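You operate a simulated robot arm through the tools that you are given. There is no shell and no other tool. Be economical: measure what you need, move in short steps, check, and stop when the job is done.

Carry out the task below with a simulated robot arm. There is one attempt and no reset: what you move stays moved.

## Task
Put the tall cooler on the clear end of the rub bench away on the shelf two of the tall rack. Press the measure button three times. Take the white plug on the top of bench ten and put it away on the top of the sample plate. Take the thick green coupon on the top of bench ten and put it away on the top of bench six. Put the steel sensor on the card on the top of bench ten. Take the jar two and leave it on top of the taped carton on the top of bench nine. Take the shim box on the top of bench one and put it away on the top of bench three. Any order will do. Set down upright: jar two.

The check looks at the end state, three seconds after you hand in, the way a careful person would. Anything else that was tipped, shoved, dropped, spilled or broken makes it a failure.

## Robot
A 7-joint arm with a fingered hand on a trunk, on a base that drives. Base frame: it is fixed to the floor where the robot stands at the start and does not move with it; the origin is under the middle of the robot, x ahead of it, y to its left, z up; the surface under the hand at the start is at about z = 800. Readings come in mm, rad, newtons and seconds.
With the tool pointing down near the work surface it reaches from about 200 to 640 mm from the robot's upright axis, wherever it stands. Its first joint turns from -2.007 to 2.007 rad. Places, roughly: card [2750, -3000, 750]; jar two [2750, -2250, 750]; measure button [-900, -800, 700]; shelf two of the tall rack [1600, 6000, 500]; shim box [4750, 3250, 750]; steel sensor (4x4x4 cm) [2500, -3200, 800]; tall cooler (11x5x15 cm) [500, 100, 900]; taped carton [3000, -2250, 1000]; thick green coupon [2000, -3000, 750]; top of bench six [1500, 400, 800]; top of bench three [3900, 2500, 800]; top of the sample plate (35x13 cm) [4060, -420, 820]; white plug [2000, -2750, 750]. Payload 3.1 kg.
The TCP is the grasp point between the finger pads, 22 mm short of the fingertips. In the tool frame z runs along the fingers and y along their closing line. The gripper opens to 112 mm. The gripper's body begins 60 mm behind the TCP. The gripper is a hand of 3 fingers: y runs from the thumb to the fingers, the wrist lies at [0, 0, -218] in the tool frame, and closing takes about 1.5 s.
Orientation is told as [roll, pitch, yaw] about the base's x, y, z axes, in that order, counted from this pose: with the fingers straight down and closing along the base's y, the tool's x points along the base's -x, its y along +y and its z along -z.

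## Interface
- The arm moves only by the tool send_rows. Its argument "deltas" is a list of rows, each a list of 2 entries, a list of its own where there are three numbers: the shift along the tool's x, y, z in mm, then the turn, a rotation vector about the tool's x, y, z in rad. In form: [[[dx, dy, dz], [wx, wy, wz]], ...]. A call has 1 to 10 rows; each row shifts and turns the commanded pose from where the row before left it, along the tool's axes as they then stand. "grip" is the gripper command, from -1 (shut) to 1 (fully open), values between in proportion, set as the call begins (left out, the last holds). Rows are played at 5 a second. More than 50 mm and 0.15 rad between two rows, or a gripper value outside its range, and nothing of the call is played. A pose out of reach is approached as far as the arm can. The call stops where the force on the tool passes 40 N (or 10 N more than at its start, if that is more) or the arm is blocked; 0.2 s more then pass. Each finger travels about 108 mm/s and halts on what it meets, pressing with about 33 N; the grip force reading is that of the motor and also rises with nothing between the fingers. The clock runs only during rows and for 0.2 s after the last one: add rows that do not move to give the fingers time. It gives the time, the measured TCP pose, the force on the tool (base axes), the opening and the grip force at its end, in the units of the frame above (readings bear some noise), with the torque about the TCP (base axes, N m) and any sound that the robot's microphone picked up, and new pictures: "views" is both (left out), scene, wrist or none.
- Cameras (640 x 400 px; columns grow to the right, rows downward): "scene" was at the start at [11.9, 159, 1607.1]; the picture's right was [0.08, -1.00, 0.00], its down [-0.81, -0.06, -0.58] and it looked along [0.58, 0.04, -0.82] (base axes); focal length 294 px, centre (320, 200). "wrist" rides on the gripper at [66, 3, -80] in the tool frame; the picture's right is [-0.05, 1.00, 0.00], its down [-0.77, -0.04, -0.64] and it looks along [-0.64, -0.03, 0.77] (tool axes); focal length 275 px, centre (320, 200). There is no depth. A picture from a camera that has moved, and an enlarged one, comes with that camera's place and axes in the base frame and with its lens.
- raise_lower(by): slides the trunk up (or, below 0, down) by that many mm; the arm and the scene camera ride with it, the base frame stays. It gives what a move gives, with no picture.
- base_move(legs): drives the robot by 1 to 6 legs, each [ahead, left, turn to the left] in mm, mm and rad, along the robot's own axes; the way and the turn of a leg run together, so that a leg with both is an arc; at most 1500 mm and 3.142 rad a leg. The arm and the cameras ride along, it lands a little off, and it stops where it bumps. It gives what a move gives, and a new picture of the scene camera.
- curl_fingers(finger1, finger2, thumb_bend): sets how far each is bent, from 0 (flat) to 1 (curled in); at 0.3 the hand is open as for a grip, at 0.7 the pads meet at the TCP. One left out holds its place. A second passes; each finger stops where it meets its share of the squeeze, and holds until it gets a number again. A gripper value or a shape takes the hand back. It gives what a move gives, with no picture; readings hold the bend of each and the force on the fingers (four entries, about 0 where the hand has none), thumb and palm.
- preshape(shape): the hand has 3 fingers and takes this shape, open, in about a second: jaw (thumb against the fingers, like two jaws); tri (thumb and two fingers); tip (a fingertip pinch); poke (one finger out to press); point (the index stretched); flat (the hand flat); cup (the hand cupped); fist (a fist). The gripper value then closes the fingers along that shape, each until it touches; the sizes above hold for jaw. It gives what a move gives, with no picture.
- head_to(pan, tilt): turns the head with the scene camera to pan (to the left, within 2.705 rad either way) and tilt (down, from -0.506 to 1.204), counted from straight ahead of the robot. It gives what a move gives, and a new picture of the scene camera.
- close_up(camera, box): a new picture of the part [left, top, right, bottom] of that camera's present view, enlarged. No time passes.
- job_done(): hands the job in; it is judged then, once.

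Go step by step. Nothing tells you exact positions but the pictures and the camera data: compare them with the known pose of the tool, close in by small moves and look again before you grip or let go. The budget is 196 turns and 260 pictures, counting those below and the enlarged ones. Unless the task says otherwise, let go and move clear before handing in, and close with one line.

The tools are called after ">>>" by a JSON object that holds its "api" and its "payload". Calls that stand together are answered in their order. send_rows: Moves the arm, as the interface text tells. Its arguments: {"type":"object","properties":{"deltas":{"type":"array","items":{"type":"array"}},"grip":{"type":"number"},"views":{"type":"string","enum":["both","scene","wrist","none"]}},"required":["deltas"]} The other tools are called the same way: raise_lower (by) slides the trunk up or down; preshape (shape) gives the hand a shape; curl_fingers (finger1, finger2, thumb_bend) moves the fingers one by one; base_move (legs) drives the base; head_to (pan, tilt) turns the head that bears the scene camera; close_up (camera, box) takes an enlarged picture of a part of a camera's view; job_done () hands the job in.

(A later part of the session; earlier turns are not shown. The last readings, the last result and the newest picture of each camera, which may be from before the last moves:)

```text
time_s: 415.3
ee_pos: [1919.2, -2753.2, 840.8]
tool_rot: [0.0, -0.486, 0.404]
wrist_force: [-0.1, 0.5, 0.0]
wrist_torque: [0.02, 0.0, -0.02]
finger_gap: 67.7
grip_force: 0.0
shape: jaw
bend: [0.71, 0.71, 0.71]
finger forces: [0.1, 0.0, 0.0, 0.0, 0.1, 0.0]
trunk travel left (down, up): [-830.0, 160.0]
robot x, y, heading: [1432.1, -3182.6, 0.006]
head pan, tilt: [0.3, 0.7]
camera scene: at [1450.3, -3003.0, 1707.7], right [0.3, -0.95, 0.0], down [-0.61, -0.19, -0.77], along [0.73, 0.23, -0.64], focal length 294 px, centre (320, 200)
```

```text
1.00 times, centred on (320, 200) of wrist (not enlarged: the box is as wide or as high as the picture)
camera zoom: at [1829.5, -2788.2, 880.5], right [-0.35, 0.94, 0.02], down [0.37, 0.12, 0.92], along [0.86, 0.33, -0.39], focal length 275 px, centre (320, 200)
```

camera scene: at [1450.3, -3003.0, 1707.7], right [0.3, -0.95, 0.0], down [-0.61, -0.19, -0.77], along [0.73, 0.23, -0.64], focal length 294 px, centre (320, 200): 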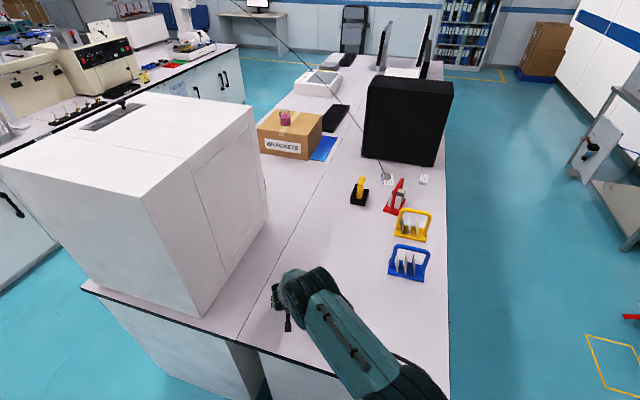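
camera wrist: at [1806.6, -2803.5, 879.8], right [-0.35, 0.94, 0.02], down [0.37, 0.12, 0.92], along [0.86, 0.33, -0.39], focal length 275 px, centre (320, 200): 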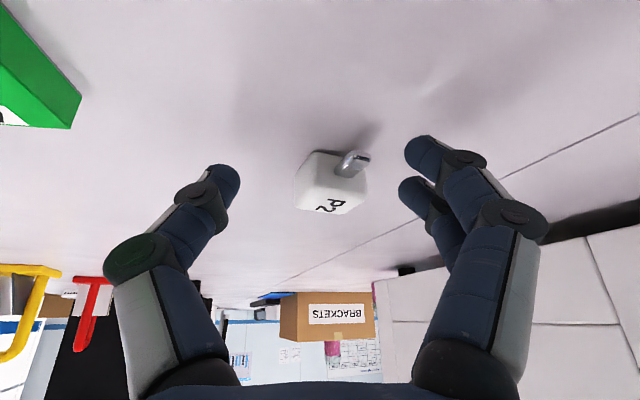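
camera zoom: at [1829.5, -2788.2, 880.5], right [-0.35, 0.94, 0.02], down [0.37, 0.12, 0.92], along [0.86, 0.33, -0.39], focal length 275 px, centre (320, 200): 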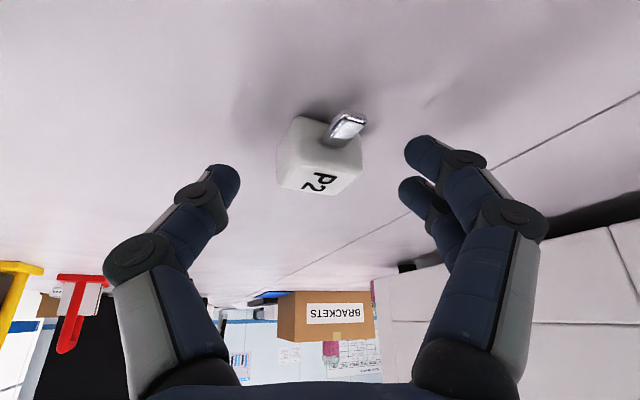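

>>> {"api": "raise_lower", "payload": {"by": -15}}

>>> {"api": "send_rows", "payload": {"deltas": [[[0, 0, 0], [0, 0, 0]], [[0, 0, 0], [0, 0, 0]], [[0, 0, 0], [0, 0, 0]], [[0, 0, 0], [0, 0, 0]], [[0, 0, 0], [0, 0, 0]], [[0, 0, 0], [0, 0, 0]]], "grip": -1, "views": "wrist"}}

```text
time_s: 415.9
ee_pos: [1919.0, -2753.0, 825.4]
tool_rot: [0.001, -0.486, 0.403]
wrist_force: [-2.2, -1.1, 5.9]
wrist_torque: [0.16, 0.15, 0.05]
finger_gap: 67.1
grip_force: 0.0
shape: jaw
bend: [0.72, 0.71, 0.71]
finger forces: [5.9, 0.0, 0.0, 0.1, 0.1, 0.1]
trunk travel left (down, up): [-815.0, 175.0]
robot x, y, heading: [1433.4, -3182.4, 0.004]
head pan, tilt: [0.3, 0.7]
```

```text
time_s: 417.3
ee_pos: [1918.8, -2752.7, 824.7]
tool_rot: [0.001, -0.483, 0.403]
wrist_force: [0.0, -0.6, 4.5]
wrist_torque: [0.04, -0.07, -0.04]
finger_gap: 26.9
grip_force: 33.4
shape: jaw
bend: [0.76, 0.72, 0.7]
finger forces: [10.2, 19.6, 0.0, 0.0, 29.4, 0.0]
trunk travel left (down, up): [-815.0, 175.0]
robot x, y, heading: [1435.9, -3182.7, -0.001]
head pan, tilt: [0.3, 0.7]
camera wrist: at [1829.9, -2788.2, 865.3], right [-0.35, 0.94, 0.02], down [0.37, 0.12, 0.92], along [0.86, 0.33, -0.39], focal length 275 px, centre (320, 200)
```

wrist: 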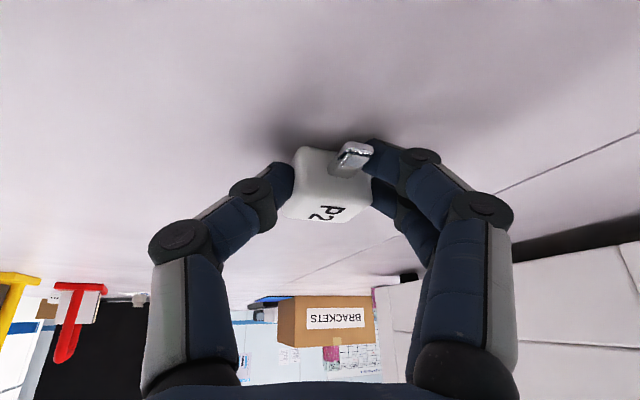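

>>> {"api": "raise_lower", "payload": {"by": 120}}

>>> {"api": "close_up", "payload": {"camera": "wrist", "box": [0, 0, 640, 400]}}

```text
time_s: 418.8
ee_pos: [1920.4, -2751.9, 945.6]
tool_rot: [-0.001, -0.484, 0.402]
wrist_force: [0.2, 0.1, 0.4]
wrist_torque: [-0.04, 0.02, 0.03]
finger_gap: 26.6
grip_force: 33.1
shape: jaw
bend: [0.76, 0.72, 0.7]
finger forces: [9.2, 19.4, 0.0, 0.0, 28.5, 0.0]
trunk travel left (down, up): [-935.0, 55.0]
robot x, y, heading: [1428.2, -3179.9, 0.002]
head pan, tilt: [0.3, 0.7]
```

```text
1.00 times, centred on (320, 200) of wrist (not enlarged: the box is as wide or as high as the picture)
camera zoom: at [1830.0, -2787.7, 984.9], right [-0.35, 0.94, 0.02], down [0.37, 0.12, 0.92], along [0.86, 0.33, -0.39], focal length 275 px, centre (320, 200)
```

zoom: 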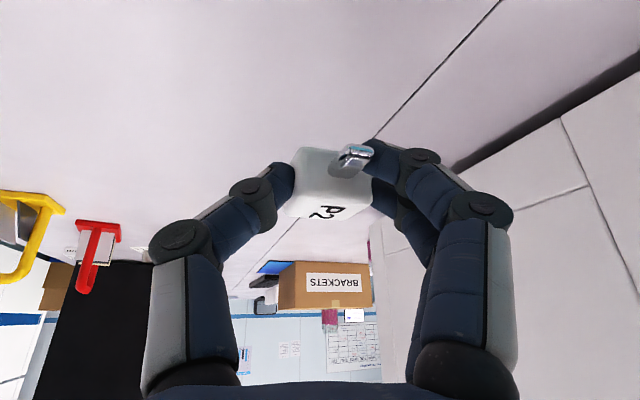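

The plug is held. I'll back away, tuck the arm, and drive to the island's south side for the sample plate.

>>> {"api": "base_move", "payload": {"legs": [[-500, 0, 0]]}}

>>> {"api": "send_rows", "payload": {"deltas": [[[21, -37, -11], [0, 0, 0]], [[21, -37, -11], [0, 0, 0]], [[21, -37, -11], [0, 0, 0]], [[21, -37, -11], [0, 0, 0]], [[21, -37, -11], [0, 0, 0]], [[21, -37, -11], [0, 0, 0]], [[21, -37, -11], [0, 0, 0]], [[21, -37, -11], [0, 0, 0]]], "views": "none"}}

>>> {"api": "base_move", "payload": {"legs": [[0, 1400, 0], [0, 390, 0], [0, 0, 1.57], [0, -1500, 0], [0, -1500, 0]]}}

>>> {"api": "head_to", "payload": {"pan": 0, "tilt": 0.7}}

```text
time_s: 421.8
ee_pos: [1418.7, -2753.7, 944.4]
tool_rot: [-0.001, -0.483, 0.404]
wrist_force: [0.1, 0.8, -0.9]
wrist_torque: [-0.01, 0.01, 0.0]
finger_gap: 26.9
grip_force: 33.1
shape: jaw
bend: [0.76, 0.72, 0.7]
finger forces: [9.2, 19.4, 0.0, 0.0, 28.6, 0.0]
trunk travel left (down, up): [-935.0, 55.0]
robot x, y, heading: [926.6, -3185.1, 0.002]
head pan, tilt: [0.3, 0.7]
camera scene: at [951.6, -3004.3, 1812.6], right [0.3, -0.95, 0.0], down [-0.61, -0.19, -0.76], along [0.73, 0.23, -0.64], focal length 294 px, centre (320, 200)
```

scene: 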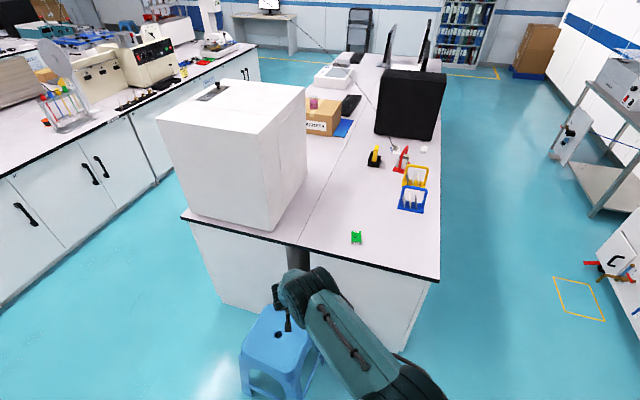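

```text
time_s: 423.6
ee_pos: [1359.7, -3103.1, 944.6]
tool_rot: [0.001, -0.485, 0.406]
wrist_force: [0.9, -0.1, -0.5]
wrist_torque: [0.02, -0.02, -0.01]
finger_gap: 25.7
grip_force: 33.1
shape: jaw
bend: [0.76, 0.72, 0.7]
finger forces: [8.3, 20.0, 0.0, 0.0, 28.6, 0.0]
trunk travel left (down, up): [-935.0, 55.0]
robot x, y, heading: [930.4, -3186.0, 0.013]
head pan, tilt: [0.3, 0.7]
```

```text
time_s: 450.3
ee_pos: [3742.5, -834.1, 944.3]
tool_rot: [-0.002, -0.483, 2.029]
wrist_force: [-0.2, 0.2, -0.1]
wrist_torque: [0.01, 0.01, 0.0]
finger_gap: 25.4
grip_force: 32.8
shape: jaw
bend: [0.76, 0.72, 0.7]
finger forces: [8.0, 20.3, 0.1, 0.1, 28.6, 0.1]
trunk travel left (down, up): [-935.0, 55.0]
robot x, y, heading: [3849.8, -1257.1, 1.63]
head pan, tilt: [0.3, 0.7]
camera scene: at [3669.6, -1244.8, 1812.6], right [0.94, 0.35, 0.0], down [0.23, -0.6, -0.76], along [-0.27, 0.72, -0.64], focal length 294 px, centre (320, 200)
```

scene: 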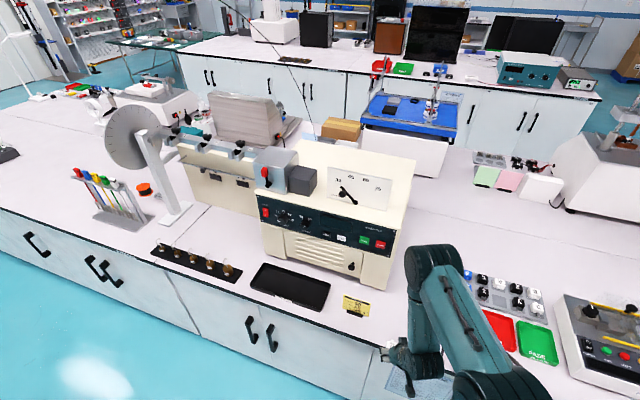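

```text
time_s: 451.1
ee_pos: [3744.9, -833.5, 944.3]
tool_rot: [-0.002, -0.485, 2.032]
wrist_force: [0.4, 0.1, -0.5]
wrist_torque: [0.02, -0.02, 0.01]
finger_gap: 25.4
grip_force: 33.1
shape: jaw
bend: [0.76, 0.72, 0.7]
finger forces: [8.1, 20.2, 0.1, 0.0, 28.7, 0.1]
trunk travel left (down, up): [-935.0, 55.0]
robot x, y, heading: [3847.1, -1254.0, 1.63]
head pan, tilt: [0.0, 0.7]
camera scene: at [3694.3, -1239.6, 1812.6], right [1.0, 0.06, 0.0], down [0.04, -0.64, -0.76], along [-0.05, 0.76, -0.64], focal length 294 px, centre (320, 200)
```

scene: 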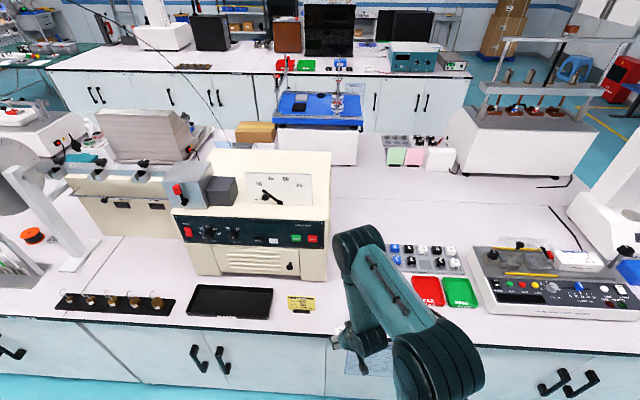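

>>> {"api": "close_up", "payload": {"camera": "scene", "box": [370, 220, 490, 315]}}

```text
4.21 times, centred on (430, 268) of scene
camera zoom: at [3694.3, -1239.6, 1812.6], right [1.0, 0.06, 0.0], down [0.04, -0.64, -0.76], along [-0.05, 0.76, -0.64], focal length 1239 px, centre (-143, -84)
```

zoom: 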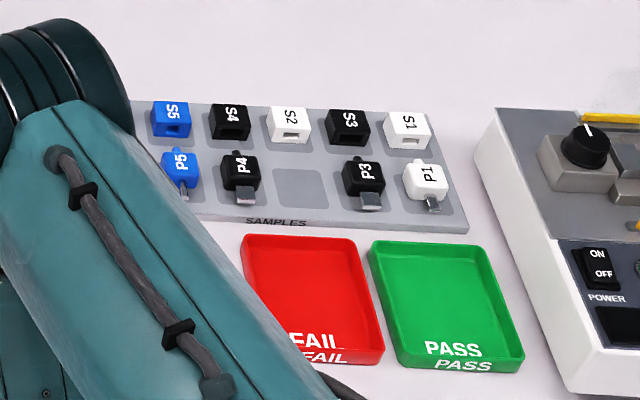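

The free slot for P2 is the empty square on the sample plate, near (4084, -450). I'll straighten the hand's yaw, lower the trunk a bit and move in.

>>> {"api": "send_rows", "payload": {"deltas": [[[0, 0, -20], [0, 0, 0.134]], [[0, 0, -20], [0, 0, 0.134]], [[0, 0, -20], [0, 0, 0.134]], [[0, -30, -20], [0, 0, 0]], [[0, -40, 0], [0, 0, 0]]], "views": "none"}}

>>> {"api": "base_move", "payload": {"legs": [[118, -246, -0.06]]}}

>>> {"api": "close_up", "payload": {"camera": "wrist", "box": [0, 0, 640, 400]}}

```text
time_s: 452.3
ee_pos: [3832.7, -858.7, 1001.3]
tool_rot: [0.206, -0.442, 1.582]
wrist_force: [0.6, -0.1, -0.3]
wrist_torque: [-0.03, 0.0, -0.01]
finger_gap: 25.0
grip_force: 32.9
shape: jaw
bend: [0.76, 0.72, 0.7]
finger forces: [7.4, 20.7, 0.0, 0.0, 28.7, 0.1]
trunk travel left (down, up): [-935.0, 55.0]
robot x, y, heading: [3852.5, -1257.0, 1.63]
head pan, tilt: [0.0, 0.7]
```

```text
time_s: 454.3
ee_pos: [4097.2, -737.7, 1002.2]
tool_rot: [0.202, -0.444, 1.527]
wrist_force: [-0.6, 0.2, -0.1]
wrist_torque: [0.02, 0.01, -0.01]
finger_gap: 25.1
grip_force: 33.0
shape: jaw
bend: [0.76, 0.72, 0.7]
finger forces: [7.5, 20.7, 0.1, 0.1, 28.7, 0.1]
trunk travel left (down, up): [-935.0, 55.0]
robot x, y, heading: [4092.1, -1134.5, 1.571]
head pan, tilt: [0.0, 0.7]
camera scene: at [3939.7, -1109.2, 1812.6], right [1.0, 0.0, 0.0], down [0.0, -0.64, -0.76], along [0.0, 0.76, -0.64], focal length 294 px, centre (320, 200)
```

scene: 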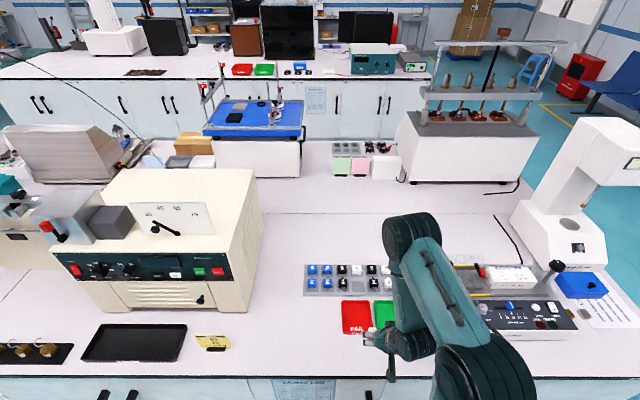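

```text
1.00 times, centred on (320, 200) of wrist (not enlarged: the box is as wide or as high as the picture)
camera zoom: at [4106.0, -833.2, 1045.0], right [-0.98, 0.0, 0.2], down [0.18, 0.42, 0.89], along [-0.08, 0.91, -0.42], focal length 275 px, centre (320, 200)
```

zoom: 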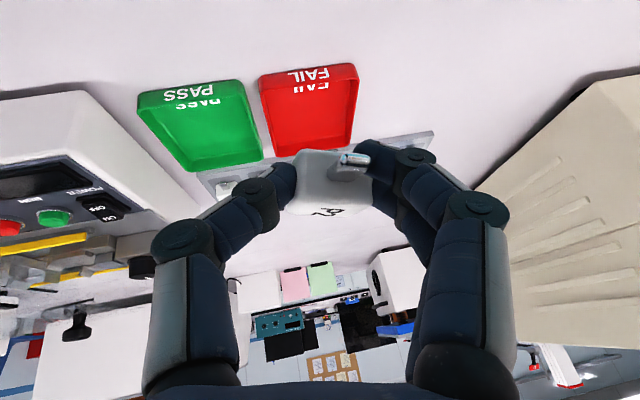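

>>> {"api": "send_rows", "payload": {"deltas": [[[0, 0, 0], [0.1, -0.02, 0]], [[0, 0, 0], [0.102, -0.02, 0]], [[0, 0, 0], [0, 0, 0]]], "views": "both"}}

```text
time_s: 455.1
ee_pos: [4099.1, -738.7, 1001.3]
tool_rot: [0.003, -0.485, 1.517]
wrist_force: [0.9, 0.4, -0.1]
wrist_torque: [-0.03, 0.0, -0.01]
finger_gap: 24.6
grip_force: 33.0
shape: jaw
bend: [0.76, 0.71, 0.7]
finger forces: [6.8, 21.4, 0.0, 0.1, 28.6, 0.0]
trunk travel left (down, up): [-935.0, 55.0]
robot x, y, heading: [4094.8, -1133.3, 1.574]
head pan, tilt: [0.0, 0.7]
camera scene: at [3942.2, -1108.9, 1812.8], right [1.0, 0.0, 0.0], down [0.0, -0.64, -0.76], along [0.0, 0.76, -0.64], focal length 294 px, centre (320, 200)
camera wrist: at [4091.0, -834.3, 1042.1], right [-1.0, 0.09, 0.02], down [0.06, 0.39, 0.92], along [0.08, 0.92, -0.39], focal length 275 px, centre (320, 200)
```

scene: 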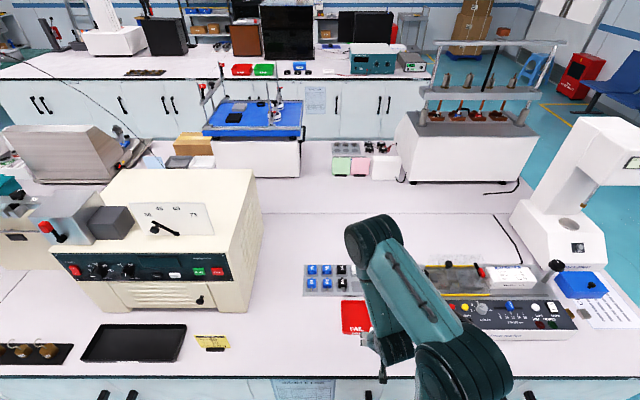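
wrist: 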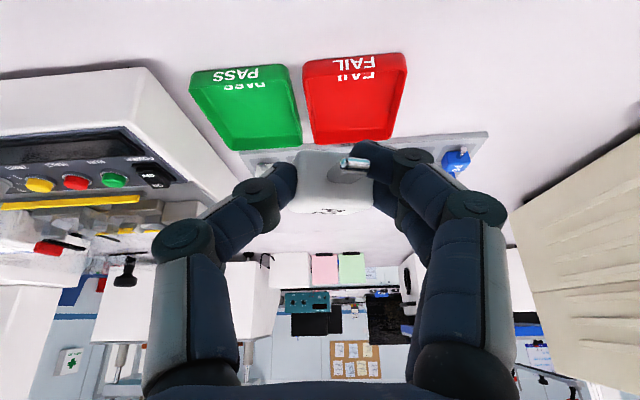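

>>> {"api": "raise_lower", "payload": {"by": -85}}

>>> {"api": "base_move", "payload": {"legs": [[12, 0, 0]]}}

>>> {"api": "send_rows", "payload": {"deltas": [[[-39.8, 0, 21], [0, 0, 0]], [[-39.8, 0, 21], [0, 0, 0]], [[-39.8, 0, 21], [0, 0, 0]], [[-39.8, 0, 21], [0, 0, 0]]], "views": "both"}}

```text
time_s: 456.3
ee_pos: [4097.0, -737.8, 916.0]
tool_rot: [0.001, -0.482, 1.52]
wrist_force: [1.1, -0.6, -0.5]
wrist_torque: [0.0, 0.02, -0.02]
finger_gap: 24.7
grip_force: 33.2
shape: jaw
bend: [0.76, 0.71, 0.7]
finger forces: [6.8, 21.4, 0.0, 0.0, 28.6, 0.0]
trunk travel left (down, up): [-850.0, 140.0]
robot x, y, heading: [4090.5, -1130.7, 1.571]
head pan, tilt: [0.0, 0.7]
```

```text
time_s: 457.0
ee_pos: [4097.7, -727.5, 917.1]
tool_rot: [0.003, -0.482, 1.52]
wrist_force: [0.3, 0.2, 0.3]
wrist_torque: [0.03, -0.01, 0.01]
finger_gap: 24.8
grip_force: 32.8
shape: jaw
bend: [0.76, 0.71, 0.7]
finger forces: [6.8, 21.4, 0.0, 0.0, 28.6, 0.0]
trunk travel left (down, up): [-850.0, 140.0]
robot x, y, heading: [4093.5, -1124.0, 1.577]
head pan, tilt: [0.0, 0.7]
camera scene: at [3940.3, -1099.4, 1727.7], right [1.0, 0.0, 0.0], down [0.0, -0.64, -0.77], along [0.0, 0.77, -0.64], focal length 294 px, centre (320, 200)
```

scene: 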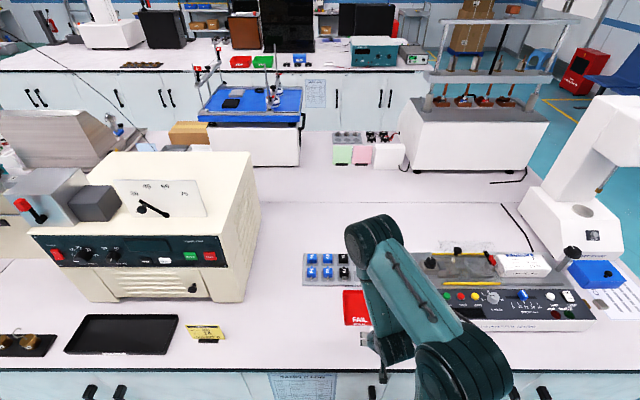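

```text
time_s: 458.0
ee_pos: [4106.7, -545.6, 914.8]
tool_rot: [0.002, -0.482, 1.52]
wrist_force: [-0.7, 0.9, -0.4]
wrist_torque: [-0.01, 0.02, -0.01]
finger_gap: 24.4
grip_force: 32.5
shape: jaw
bend: [0.76, 0.71, 0.7]
finger forces: [8.1, 21.7, 0.0, 0.1, 28.4, 0.0]
trunk travel left (down, up): [-850.0, 140.0]
robot x, y, heading: [4097.2, -1120.0, 1.573]
head pan, tilt: [0.0, 0.7]
camera scene: at [3940.0, -1096.0, 1727.6], right [1.0, 0.0, 0.0], down [0.0, -0.64, -0.76], along [0.0, 0.76, -0.64], focal length 294 px, centre (320, 200)
camera wrist: at [4099.0, -642.5, 953.5], right [-1.0, 0.09, 0.02], down [0.06, 0.39, 0.92], along [0.07, 0.92, -0.39], focal length 275 px, centre (320, 200)
```

scene: 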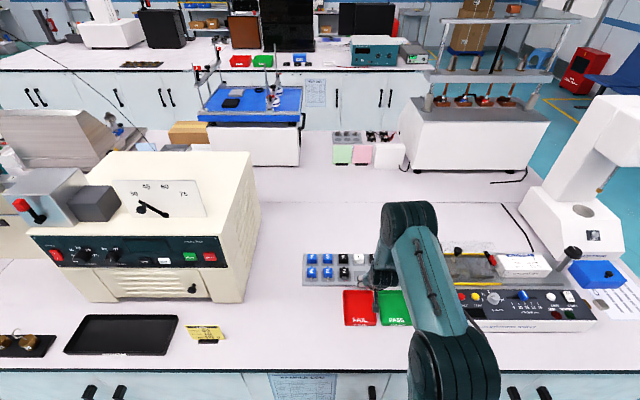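
wrist: 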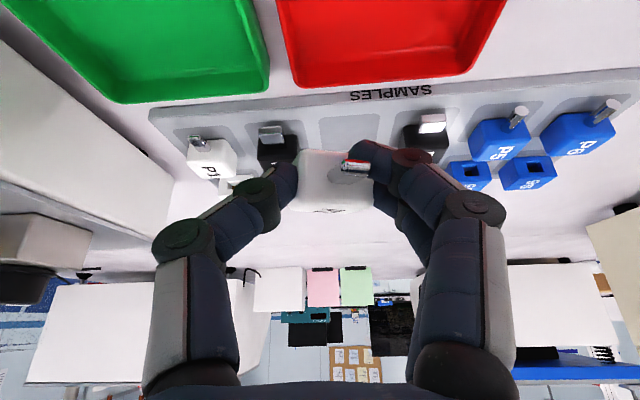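

>>> {"api": "send_rows", "payload": {"deltas": [[[-28.2, 8.2, 14.8], [0, 0, 0]], [[-28.2, 8.2, 14.8], [0, 0, 0]], [[-28.2, 8.2, 14.8], [0, 0, 0]]], "views": "wrist"}}

>>> {"api": "close_up", "payload": {"camera": "scene", "box": [300, 220, 420, 310]}}

```text
time_s: 458.8
ee_pos: [4083.5, -450.4, 914.4]
tool_rot: [-0.002, -0.483, 1.525]
wrist_force: [-0.5, -0.4, -1.1]
wrist_torque: [0.01, -0.05, -0.03]
finger_gap: 24.1
grip_force: 32.7
shape: jaw
bend: [0.76, 0.71, 0.7]
finger forces: [8.7, 21.9, 0.0, 0.0, 28.5, 0.1]
trunk travel left (down, up): [-850.0, 140.0]
robot x, y, heading: [4094.0, -1120.9, 1.567]
head pan, tilt: [0.0, 0.7]
camera wrist: at [4075.3, -546.3, 955.7], right [-1.0, 0.09, 0.02], down [0.05, 0.39, 0.92], along [0.07, 0.92, -0.39], focal length 275 px, centre (320, 200)
```

wrist: 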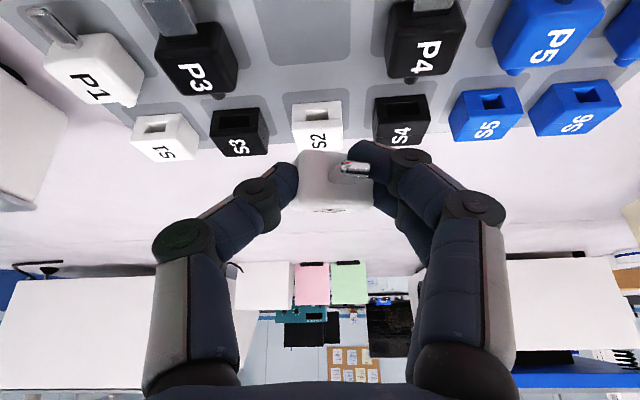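

```text
4.44 times, centred on (360, 265) of scene
camera zoom: at [3935.8, -1097.0, 1727.2], right [1.0, 0.0, 0.0], down [0.0, -0.64, -0.76], along [0.0, 0.76, -0.64], focal length 1307 px, centre (142, -89)
```

zoom: 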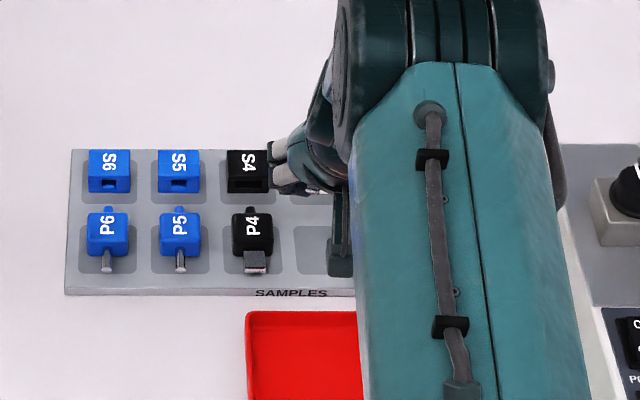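

>>> {"api": "send_rows", "payload": {"deltas": [[[11.6, -4, 22], [0, 0, 0]], [[11.6, 0, 22], [0, 0, 0]], [[4.6, 0, 8.9], [0, 0, 0]]], "views": "wrist"}}

```text
time_s: 459.6
ee_pos: [4091.5, -448.3, 856.4]
tool_rot: [0.002, -0.482, 1.521]
wrist_force: [0.3, 0.2, 0.6]
wrist_torque: [0.02, 0.0, -0.03]
finger_gap: 24.0
grip_force: 32.8
shape: jaw
bend: [0.76, 0.71, 0.7]
finger forces: [9.1, 22.1, 0.1, 0.0, 28.3, 0.1]
trunk travel left (down, up): [-850.0, 140.0]
robot x, y, heading: [4091.2, -1123.6, 1.568]
head pan, tilt: [0.0, 0.7]
camera wrist: at [4083.6, -545.1, 896.5], right [-1.0, 0.09, 0.02], down [0.06, 0.39, 0.92], along [0.07, 0.92, -0.39], focal length 275 px, centre (320, 200)
```

wrist: 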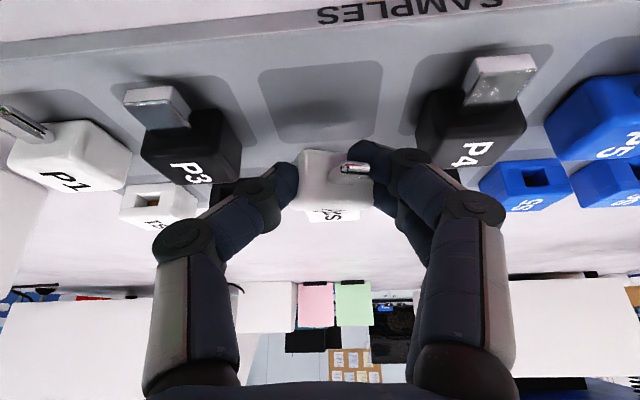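

>>> {"api": "send_rows", "payload": {"deltas": [[[5.6, 2, 10.6], [0, 0, 0]], [[1.4, 0, 2.7], [0, 0, 0]], [[0.9, 0, 1.8], [0, 0, 0]], [[0.5, 0, 0.9], [0, 0, 0]], [[0, 0, 0], [0, 0, 0]]], "views": "wrist"}}

```text
time_s: 460.8
ee_pos: [4088.9, -449.9, 839.8]
tool_rot: [0.002, -0.484, 1.519]
wrist_force: [0.9, -1.9, 8.7]
wrist_torque: [0.23, -0.02, 0.0]
finger_gap: 24.2
grip_force: 32.6
shape: jaw
bend: [0.76, 0.71, 0.71]
finger forces: [9.8, 22.5, 0.0, 0.0, 31.2, 0.0]
trunk travel left (down, up): [-850.0, 140.0]
robot x, y, heading: [4094.8, -1125.7, 1.573]
head pan, tilt: [0.0, 0.7]
camera wrist: at [4080.9, -546.8, 879.9], right [-1.0, 0.09, 0.02], down [0.06, 0.38, 0.92], along [0.07, 0.92, -0.39], focal length 275 px, centre (320, 200)
```

wrist: 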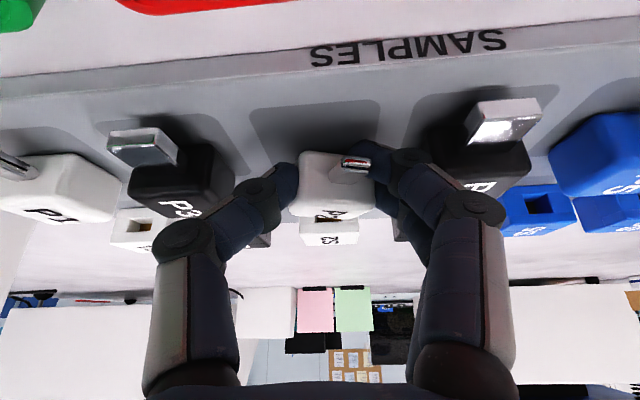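

>>> {"api": "send_rows", "payload": {"deltas": [[[0, 0, 0], [0, 0, 0]], [[0, 0, 0], [0, 0, 0]], [[0, 0, 0], [0, 0, 0]], [[0, 0, 0], [0, 0, 0]]], "grip": -0.3, "views": "wrist"}}

```text
time_s: 461.8
ee_pos: [4088.6, -450.5, 838.4]
tool_rot: [0.003, -0.48, 1.521]
wrist_force: [0.9, -0.4, 0.7]
wrist_torque: [-0.03, -0.02, 0.0]
finger_gap: 38.6
grip_force: 0.2
shape: jaw
bend: [0.74, 0.74, 0.7]
finger forces: [0.8, 0.0, 0.0, 0.0, 0.1, 0.0]
trunk travel left (down, up): [-850.0, 140.0]
robot x, y, heading: [4094.4, -1118.5, 1.577]
head pan, tilt: [0.0, 0.7]
camera wrist: at [4080.6, -546.0, 878.7], right [-1.0, 0.09, 0.02], down [0.06, 0.39, 0.92], along [0.07, 0.92, -0.39], focal length 275 px, centre (320, 200)
```

wrist: 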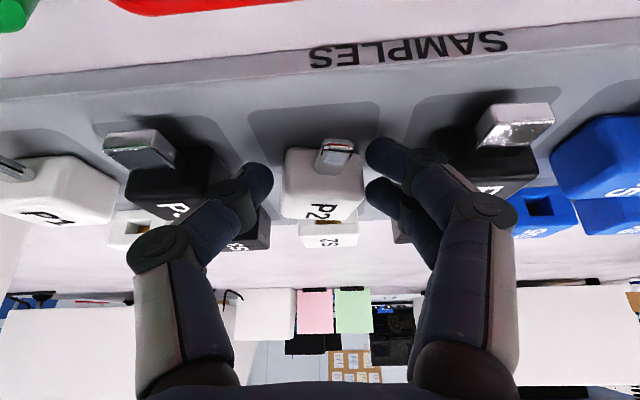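

>>> {"api": "send_rows", "payload": {"deltas": [[[0, 3, -12], [0, 0, 0]], [[0, 0, -25], [0, 0, 0]], [[0, 0, -40], [0, 0, 0]], [[0, 0, -40], [0, 0, 0]]], "views": "both"}}

```text
time_s: 462.8
ee_pos: [4083.2, -504.9, 941.2]
tool_rot: [0.004, -0.484, 1.52]
wrist_force: [-0.4, -0.3, -0.3]
wrist_torque: [-0.03, 0.02, 0.01]
finger_gap: 38.8
grip_force: 0.2
shape: jaw
bend: [0.74, 0.74, 0.7]
finger forces: [0.0, 0.1, 0.0, 0.0, 0.1, 0.1]
trunk travel left (down, up): [-850.0, 140.0]
robot x, y, heading: [4092.9, -1122.1, 1.571]
head pan, tilt: [0.0, 0.7]
camera scene: at [3940.1, -1098.8, 1727.6], right [1.0, 0.0, 0.0], down [0.0, -0.64, -0.77], along [0.0, 0.77, -0.64], focal length 294 px, centre (320, 200)
camera wrist: at [4075.7, -600.9, 981.4], right [-1.0, 0.09, 0.02], down [0.06, 0.38, 0.92], along [0.07, 0.92, -0.39], focal length 275 px, centre (320, 200)
```

scene: 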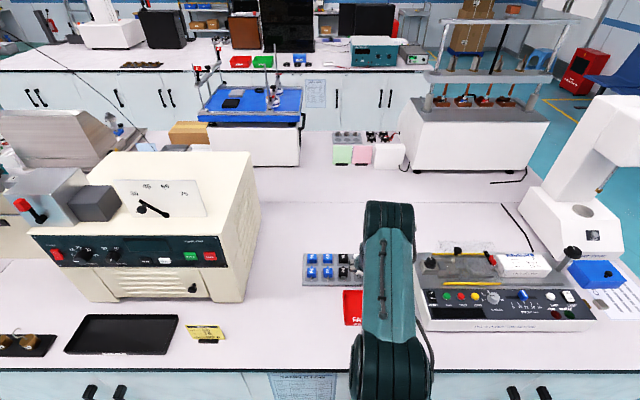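
wrist: 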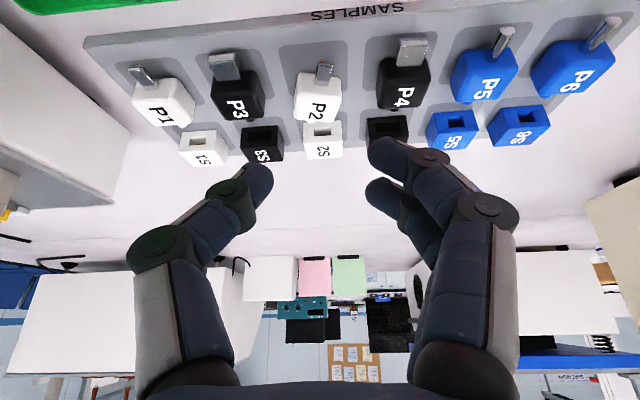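

P2 sits in its slot with the neighbours intact. Now I'll tuck the arm and return to bench ten's west end for the green coupon.

>>> {"api": "send_rows", "payload": {"deltas": [[[39.8, 0, -21], [0, 0, 0]], [[39.8, 0, -21], [0, 0, 0]], [[39.8, 0, -21], [0, 0, 0]], [[39.8, 0, -21], [0, 0, 0]], [[39.8, 0, -21], [0, 0, 0]]], "views": "none"}}

>>> {"api": "base_move", "payload": {"legs": [[-230, 0, 0], [0, 0, -1.571], [-1500, 0, 0], [-1500, 0, 0], [-160, 0, 0]]}}

>>> {"api": "base_move", "payload": {"legs": [[0, -1400, 0]]}}

```text
time_s: 464.0
ee_pos: [4069.1, -731.6, 944.6]
tool_rot: [0.001, -0.484, 1.524]
wrist_force: [0.9, -0.4, 1.1]
wrist_torque: [0.03, -0.03, 0.0]
finger_gap: 38.8
grip_force: 0.0
shape: jaw
bend: [0.74, 0.74, 0.7]
finger forces: [0.0, 0.0, 0.0, 0.0, 0.0, 0.2]
trunk travel left (down, up): [-850.0, 140.0]
robot x, y, heading: [4093.5, -1122.3, 1.576]
head pan, tilt: [0.0, 0.7]
```

```text
time_s: 484.7
ee_pos: [1328.6, -1385.5, 943.0]
tool_rot: [0.002, -0.483, -0.01]
wrist_force: [1.1, 0.5, 0.8]
wrist_torque: [0.0, 0.01, -0.01]
finger_gap: 38.8
grip_force: 0.1
shape: jaw
bend: [0.74, 0.74, 0.7]
finger forces: [0.0, 0.0, 0.0, 0.0, 0.1, 0.0]
trunk travel left (down, up): [-850.0, 140.0]
robot x, y, heading: [934.8, -1425.6, 0.044]
head pan, tilt: [0.0, 0.7]
camera scene: at [953.8, -1270.9, 1727.6], right [0.04, -1.0, 0.0], down [-0.64, -0.03, -0.77], along [0.76, 0.03, -0.64], focal length 294 px, centre (320, 200)
```

scene: 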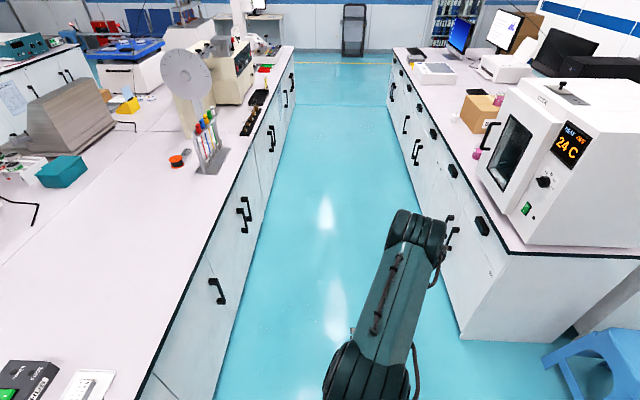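

```text
time_s: 491.6
ee_pos: [1399.8, -2747.7, 943.2]
tool_rot: [0.002, -0.481, 0.009]
wrist_force: [0.2, -0.9, -0.1]
wrist_torque: [0.02, 0.0, -0.02]
finger_gap: 38.6
grip_force: 0.0
shape: jaw
bend: [0.74, 0.74, 0.7]
finger forces: [0.0, 0.1, 0.1, 0.0, 0.0, 0.0]
trunk travel left (down, up): [-850.0, 140.0]
robot x, y, heading: [1009.4, -2794.8, 0.062]
head pan, tilt: [0.0, 0.7]
camera scene: at [1022.5, -2638.9, 1727.6], right [0.06, -1.0, 0.0], down [-0.64, -0.04, -0.76], along [0.76, 0.05, -0.64], focal length 294 px, centre (320, 200)
```

scene: 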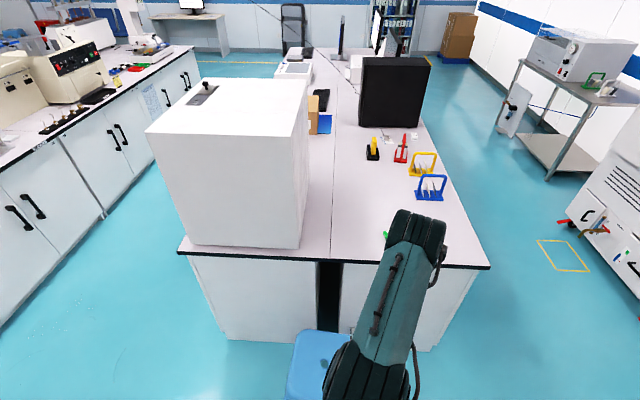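

>>> {"api": "base_move", "payload": {"legs": [[-90, -150, 0], [0, -240, -0.06], [470, 0, 0]]}}

>>> {"api": "head_to", "payload": {"pan": 0.4, "tilt": 0.8}}

>>> {"api": "close_up", "payload": {"camera": "scene", "box": [260, 200, 400, 320]}}

```text
time_s: 496.8
ee_pos: [1791.4, -3169.1, 942.9]
tool_rot: [0.002, -0.481, -0.059]
wrist_force: [0.1, 0.4, 0.6]
wrist_torque: [-0.02, 0.03, 0.01]
finger_gap: 38.9
grip_force: 0.0
shape: jaw
bend: [0.74, 0.74, 0.7]
finger forces: [0.0, 0.0, 0.1, 0.0, 0.0, 0.0]
trunk travel left (down, up): [-850.0, 140.0]
robot x, y, heading: [1396.8, -3188.2, -0.011]
head pan, tilt: [0.0, 0.7]
camera scene: at [1422.0, -3036.4, 1727.6], right [-0.01, -1.0, 0.0], down [-0.64, 0.0, -0.76], along [0.76, 0.0, -0.64], focal length 294 px, centre (320, 200)
```

scene: 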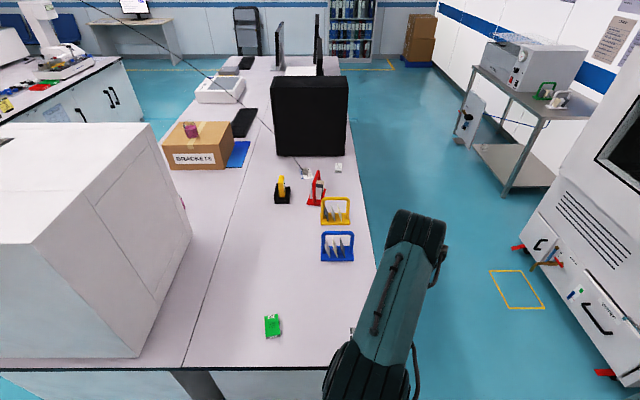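

```text
time_s: 497.7
ee_pos: [1791.4, -3169.7, 942.9]
tool_rot: [0.001, -0.483, -0.058]
wrist_force: [0.0, 0.3, 0.0]
wrist_torque: [0.01, -0.02, 0.03]
finger_gap: 38.9
grip_force: 0.0
shape: jaw
bend: [0.74, 0.74, 0.7]
finger forces: [0.0, 0.1, 0.0, 0.1, 0.0, 0.0]
trunk travel left (down, up): [-850.0, 140.0]
robot x, y, heading: [1396.3, -3191.5, -0.007]
head pan, tilt: [0.4, 0.799]
camera scene: at [1411.1, -3005.1, 1719.4], right [0.38, -0.92, 0.0], down [-0.66, -0.27, -0.7], along [0.64, 0.27, -0.72], focal length 294 px, centre (320, 200)
```

scene: 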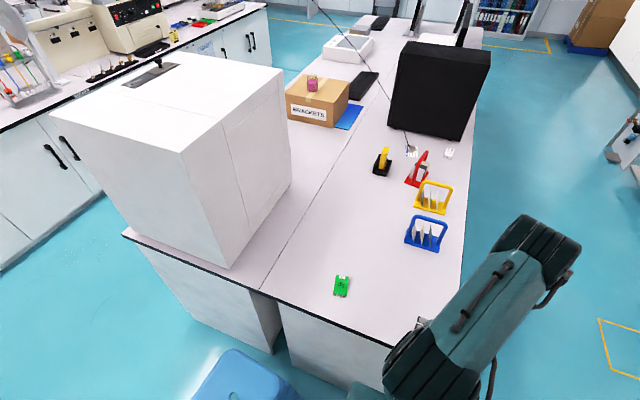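

```text
3.33 times, centred on (330, 260) of scene
camera zoom: at [1411.1, -3005.1, 1719.4], right [0.38, -0.92, 0.0], down [-0.66, -0.27, -0.7], along [0.64, 0.27, -0.72], focal length 980 px, centre (287, 0)
```

zoom: 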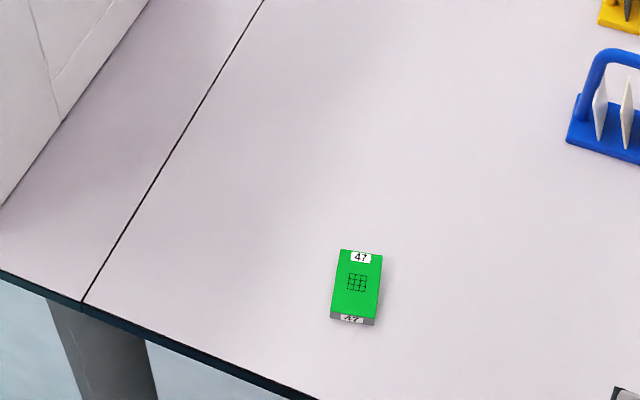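

The coupon is centred at about (1877, -2881) with its long axis at 0.21 rad, 42 mm wide. I'll turn the hand to match and bring it over.

>>> {"api": "base_move", "payload": {"legs": [[28, 0, 0.005]]}}

>>> {"api": "send_rows", "payload": {"deltas": [[[0, 0, 0], [-0.063, 0, -0.12]], [[0, 0, 0], [-0.063, 0, -0.12]], [[-5.8, 38.6, 13.9], [0, 0, 0]], [[-5.8, 38.6, 13.9], [0, 0, 0]], [[-5.8, 38.6, 13.9], [0, 0, 0]], [[-5.8, 38.6, 13.9], [0, 0, 0]], [[-5.8, 38.6, 13.9], [0, 0, 0]], [[-5.8, 38.6, 13.9], [0, 0, 0]], [[-5.8, 38.6, 13.9], [0, 0, 0]]], "grip": 0.25, "views": "wrist"}}

```text
time_s: 498.5
ee_pos: [1817.0, -3166.7, 942.3]
tool_rot: [0.002, -0.484, -0.053]
wrist_force: [-0.2, -0.1, 0.0]
wrist_torque: [0.02, 0.03, -0.04]
finger_gap: 38.8
grip_force: 0.0
shape: jaw
bend: [0.74, 0.74, 0.7]
finger forces: [0.0, 0.1, 0.1, 0.1, 0.1, 0.1]
trunk travel left (down, up): [-850.0, 140.0]
robot x, y, heading: [1424.1, -3189.5, -0.0]
head pan, tilt: [0.4, 0.799]
camera scene: at [1435.5, -3004.9, 1719.4], right [0.39, -0.92, 0.0], down [-0.66, -0.28, -0.7], along [0.64, 0.27, -0.72], focal length 294 px, centre (320, 200)
```

scene: 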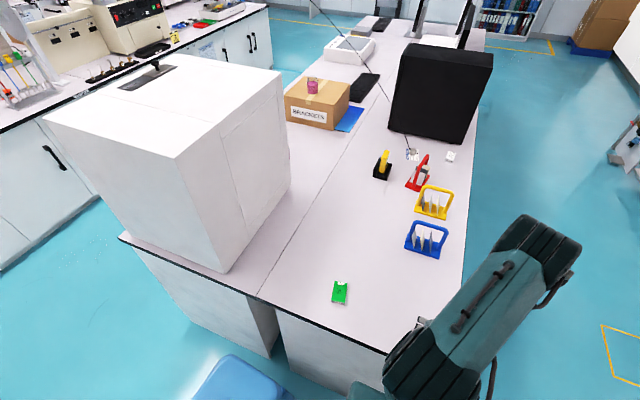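

```text
time_s: 500.5
ee_pos: [1840.2, -2884.5, 874.5]
tool_rot: [0.002, -0.481, 0.218]
wrist_force: [0.1, 0.3, -0.3]
wrist_torque: [0.01, 0.01, 0.0]
finger_gap: 69.3
grip_force: 0.0
shape: jaw
bend: [0.71, 0.71, 0.69]
finger forces: [0.1, 0.0, 0.0, 0.0, 0.1, 0.0]
trunk travel left (down, up): [-850.0, 140.0]
robot x, y, heading: [1425.0, -3196.6, 0.0]
head pan, tilt: [0.4, 0.799]
camera wrist: at [1745.4, -2902.6, 914.4], right [-0.18, 0.98, 0.02], down [0.39, 0.05, 0.92], along [0.9, 0.17, -0.39], focal length 275 px, centre (320, 200)
```

wrist: 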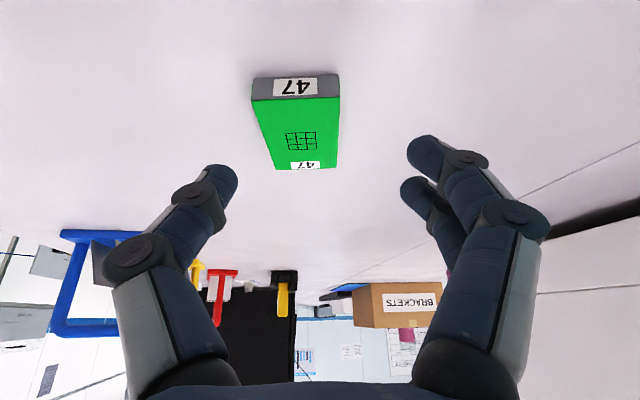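

>>> {"api": "send_rows", "payload": {"deltas": [[[0.7, -11.4, 20], [0, 0, 0]], [[0, 0, 20], [0, 0, 0]], [[0, 0, 12], [0, 0, 0]]], "views": "wrist"}}

```text
time_s: 501.3
ee_pos: [1865.4, -2891.8, 829.1]
tool_rot: [0.005, -0.483, 0.22]
wrist_force: [-0.2, 0.2, -0.3]
wrist_torque: [0.01, -0.01, 0.01]
finger_gap: 69.8
grip_force: 0.1
shape: jaw
bend: [0.71, 0.71, 0.69]
finger forces: [0.0, 0.0, 0.1, 0.0, 0.0, 0.0]
trunk travel left (down, up): [-850.0, 140.0]
robot x, y, heading: [1423.4, -3188.5, -0.003]
head pan, tilt: [0.4, 0.799]
camera wrist: at [1770.5, -2909.9, 870.1], right [-0.18, 0.98, 0.02], down [0.39, 0.05, 0.92], along [0.9, 0.17, -0.39], focal length 275 px, centre (320, 200)
```

wrist: 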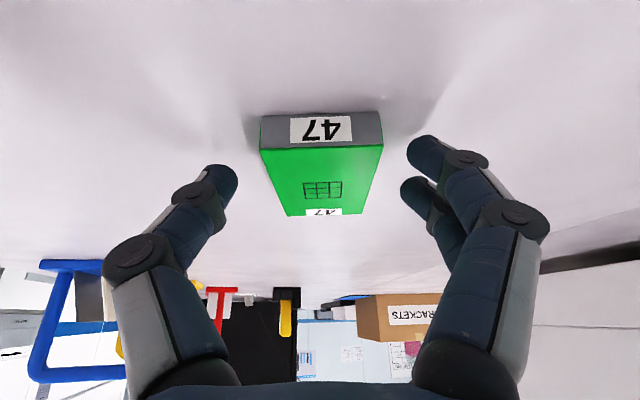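

>>> {"api": "send_rows", "payload": {"deltas": [[[2.3, 0, 4.4], [0, 0, 0]], [[0, 0, 0], [0, 0, 0]]], "views": "none"}}

>>> {"api": "send_rows", "payload": {"deltas": [[[0, 0, 0], [0, 0, 0]], [[0, 0, 0], [0, 0, 0]], [[0, 0, 0], [0, 0, 0]], [[0, 0, 0], [0, 0, 0]], [[0, 0, 0], [0, 0, 0]], [[0, 0, 0], [0, 0, 0]]], "grip": -1, "views": "wrist"}}

```text
time_s: 501.9
ee_pos: [1865.1, -2892.2, 824.8]
tool_rot: [0.005, -0.485, 0.217]
wrist_force: [0.5, -0.7, 8.1]
wrist_torque: [0.35, 0.09, -0.02]
finger_gap: 69.4
grip_force: 0.1
shape: jaw
bend: [0.71, 0.71, 0.69]
finger forces: [7.6, 0.0, 0.0, 0.0, 0.1, 0.0]
trunk travel left (down, up): [-850.0, 140.0]
robot x, y, heading: [1423.0, -3189.3, -0.004]
head pan, tilt: [0.4, 0.799]
```

```text
time_s: 503.3
ee_pos: [1863.3, -2891.1, 825.0]
tool_rot: [0.002, -0.484, 0.219]
wrist_force: [0.8, 4.6, 10.7]
wrist_torque: [0.46, 0.09, 0.0]
finger_gap: 38.7
grip_force: 32.6
shape: jaw
bend: [0.75, 0.72, 0.71]
finger forces: [19.1, 20.0, 0.0, 0.0, 29.3, 0.1]
trunk travel left (down, up): [-850.0, 140.0]
robot x, y, heading: [1425.8, -3193.4, 0.003]
head pan, tilt: [0.4, 0.799]
camera wrist: at [1769.7, -2910.0, 865.6], right [-0.18, 0.98, 0.02], down [0.39, 0.05, 0.92], along [0.91, 0.17, -0.39], focal length 275 px, centre (320, 200)
```

wrist: 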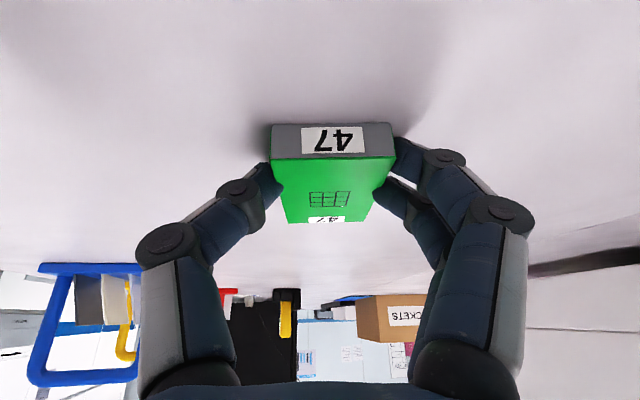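

Gripped at 39 mm. I'll lift with the trunk and check.

>>> {"api": "raise_lower", "payload": {"by": 120}}

>>> {"api": "close_up", "payload": {"camera": "wrist", "box": [0, 0, 640, 400]}}

```text
time_s: 504.8
ee_pos: [1865.2, -2890.7, 945.3]
tool_rot: [0.003, -0.483, 0.222]
wrist_force: [-0.7, 0.2, -0.9]
wrist_torque: [0.0, -0.01, 0.0]
finger_gap: 35.7
grip_force: 32.8
shape: jaw
bend: [0.74, 0.72, 0.71]
finger forces: [13.8, 27.1, 0.0, 0.0, 30.6, 0.0]
trunk travel left (down, up): [-970.0, 20.0]
robot x, y, heading: [1426.9, -3192.3, -0.002]
head pan, tilt: [0.4, 0.799]
```

```text
1.00 times, centred on (320, 200) of wrist (not enlarged: the box is as wide or as high as the picture)
camera zoom: at [1770.3, -2910.1, 985.0], right [-0.18, 0.98, 0.02], down [0.39, 0.05, 0.92], along [0.9, 0.17, -0.39], focal length 275 px, centre (320, 200)
```

zoom: 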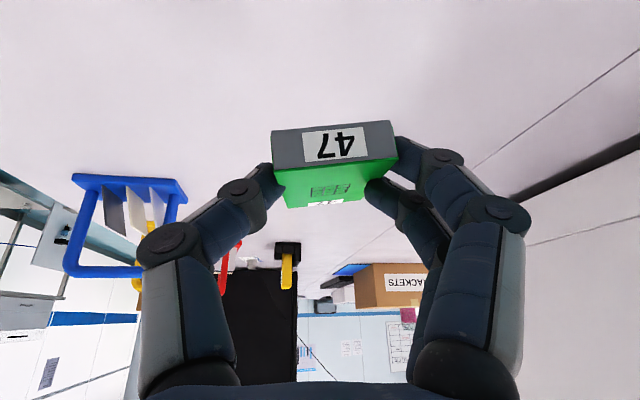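

>>> {"api": "base_move", "payload": {"legs": [[-500, 0, 0]]}}

>>> {"api": "send_rows", "payload": {"deltas": [[[15.2, -37.2, -8], [0, 0, 0]], [[15.2, -37.2, -8], [0, 0, 0]], [[15.2, -37.2, -8], [0, 0, 0]], [[15.2, -37.2, -8], [0, 0, 0]], [[15.2, -37.2, -8], [0, 0, 0]], [[15.2, -37.2, -8], [0, 0, 0]], [[15.2, -37.2, -8], [0, 0, 0]]], "views": "none"}}

>>> {"api": "base_move", "payload": {"legs": [[0, 1400, 0], [0, 400, 0]]}}

```text
time_s: 507.8
ee_pos: [1353.4, -2892.1, 945.4]
tool_rot: [0.002, -0.483, 0.219]
wrist_force: [-0.5, -0.1, 0.1]
wrist_torque: [-0.01, -0.02, 0.01]
finger_gap: 35.8
grip_force: 33.6
shape: jaw
bend: [0.74, 0.72, 0.71]
finger forces: [13.9, 26.9, 0.0, 0.0, 30.7, 0.1]
trunk travel left (down, up): [-970.0, 20.0]
robot x, y, heading: [915.7, -3190.7, 0.0]
head pan, tilt: [0.4, 0.799]
camera scene: at [927.7, -3004.6, 1839.3], right [0.39, -0.92, 0.0], down [-0.66, -0.28, -0.7], along [0.64, 0.27, -0.72], focal length 294 px, centre (320, 200)
```

scene: 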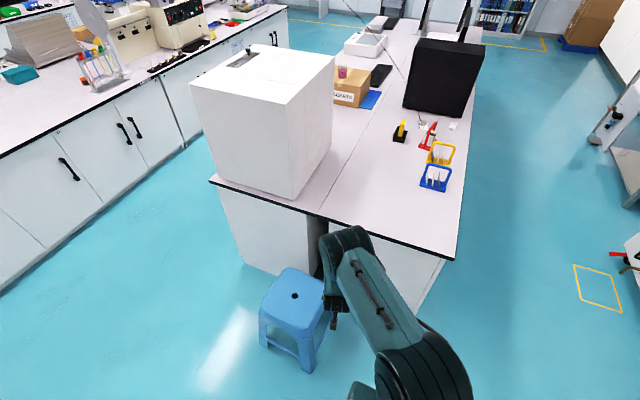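

```text
time_s: 509.4
ee_pos: [1293.6, -3175.7, 945.9]
tool_rot: [0.005, -0.486, 0.216]
wrist_force: [-0.7, -0.5, -1.1]
wrist_torque: [0.02, 0.02, 0.01]
finger_gap: 35.7
grip_force: 32.9
shape: jaw
bend: [0.74, 0.72, 0.71]
finger forces: [13.2, 18.9, 0.0, 0.0, 29.6, 0.0]
trunk travel left (down, up): [-970.0, 20.0]
robot x, y, heading: [910.4, -3188.7, -0.001]
head pan, tilt: [0.4, 0.799]
```

```text
time_s: 518.5
ee_pos: [1298.4, -1371.5, 944.1]
tool_rot: [0.004, -0.484, 0.212]
wrist_force: [0.9, -0.3, -0.4]
wrist_torque: [0.02, 0.03, 0.01]
finger_gap: 35.6
grip_force: 33.0
shape: jaw
bend: [0.74, 0.72, 0.71]
finger forces: [13.2, 18.8, 0.1, 0.0, 29.6, 0.1]
trunk travel left (down, up): [-970.0, 20.0]
robot x, y, heading: [914.7, -1383.9, -0.004]
head pan, tilt: [0.4, 0.799]
camera scene: at [932.9, -1201.9, 1839.4], right [0.38, -0.92, 0.0], down [-0.66, -0.28, -0.7], along [0.64, 0.27, -0.72], focal length 294 px, centre (320, 200)
```

scene: 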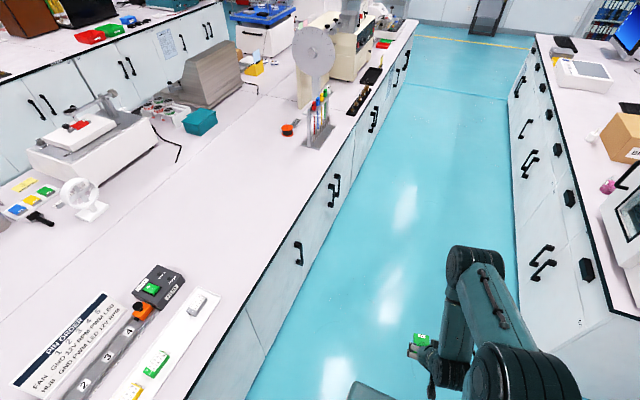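

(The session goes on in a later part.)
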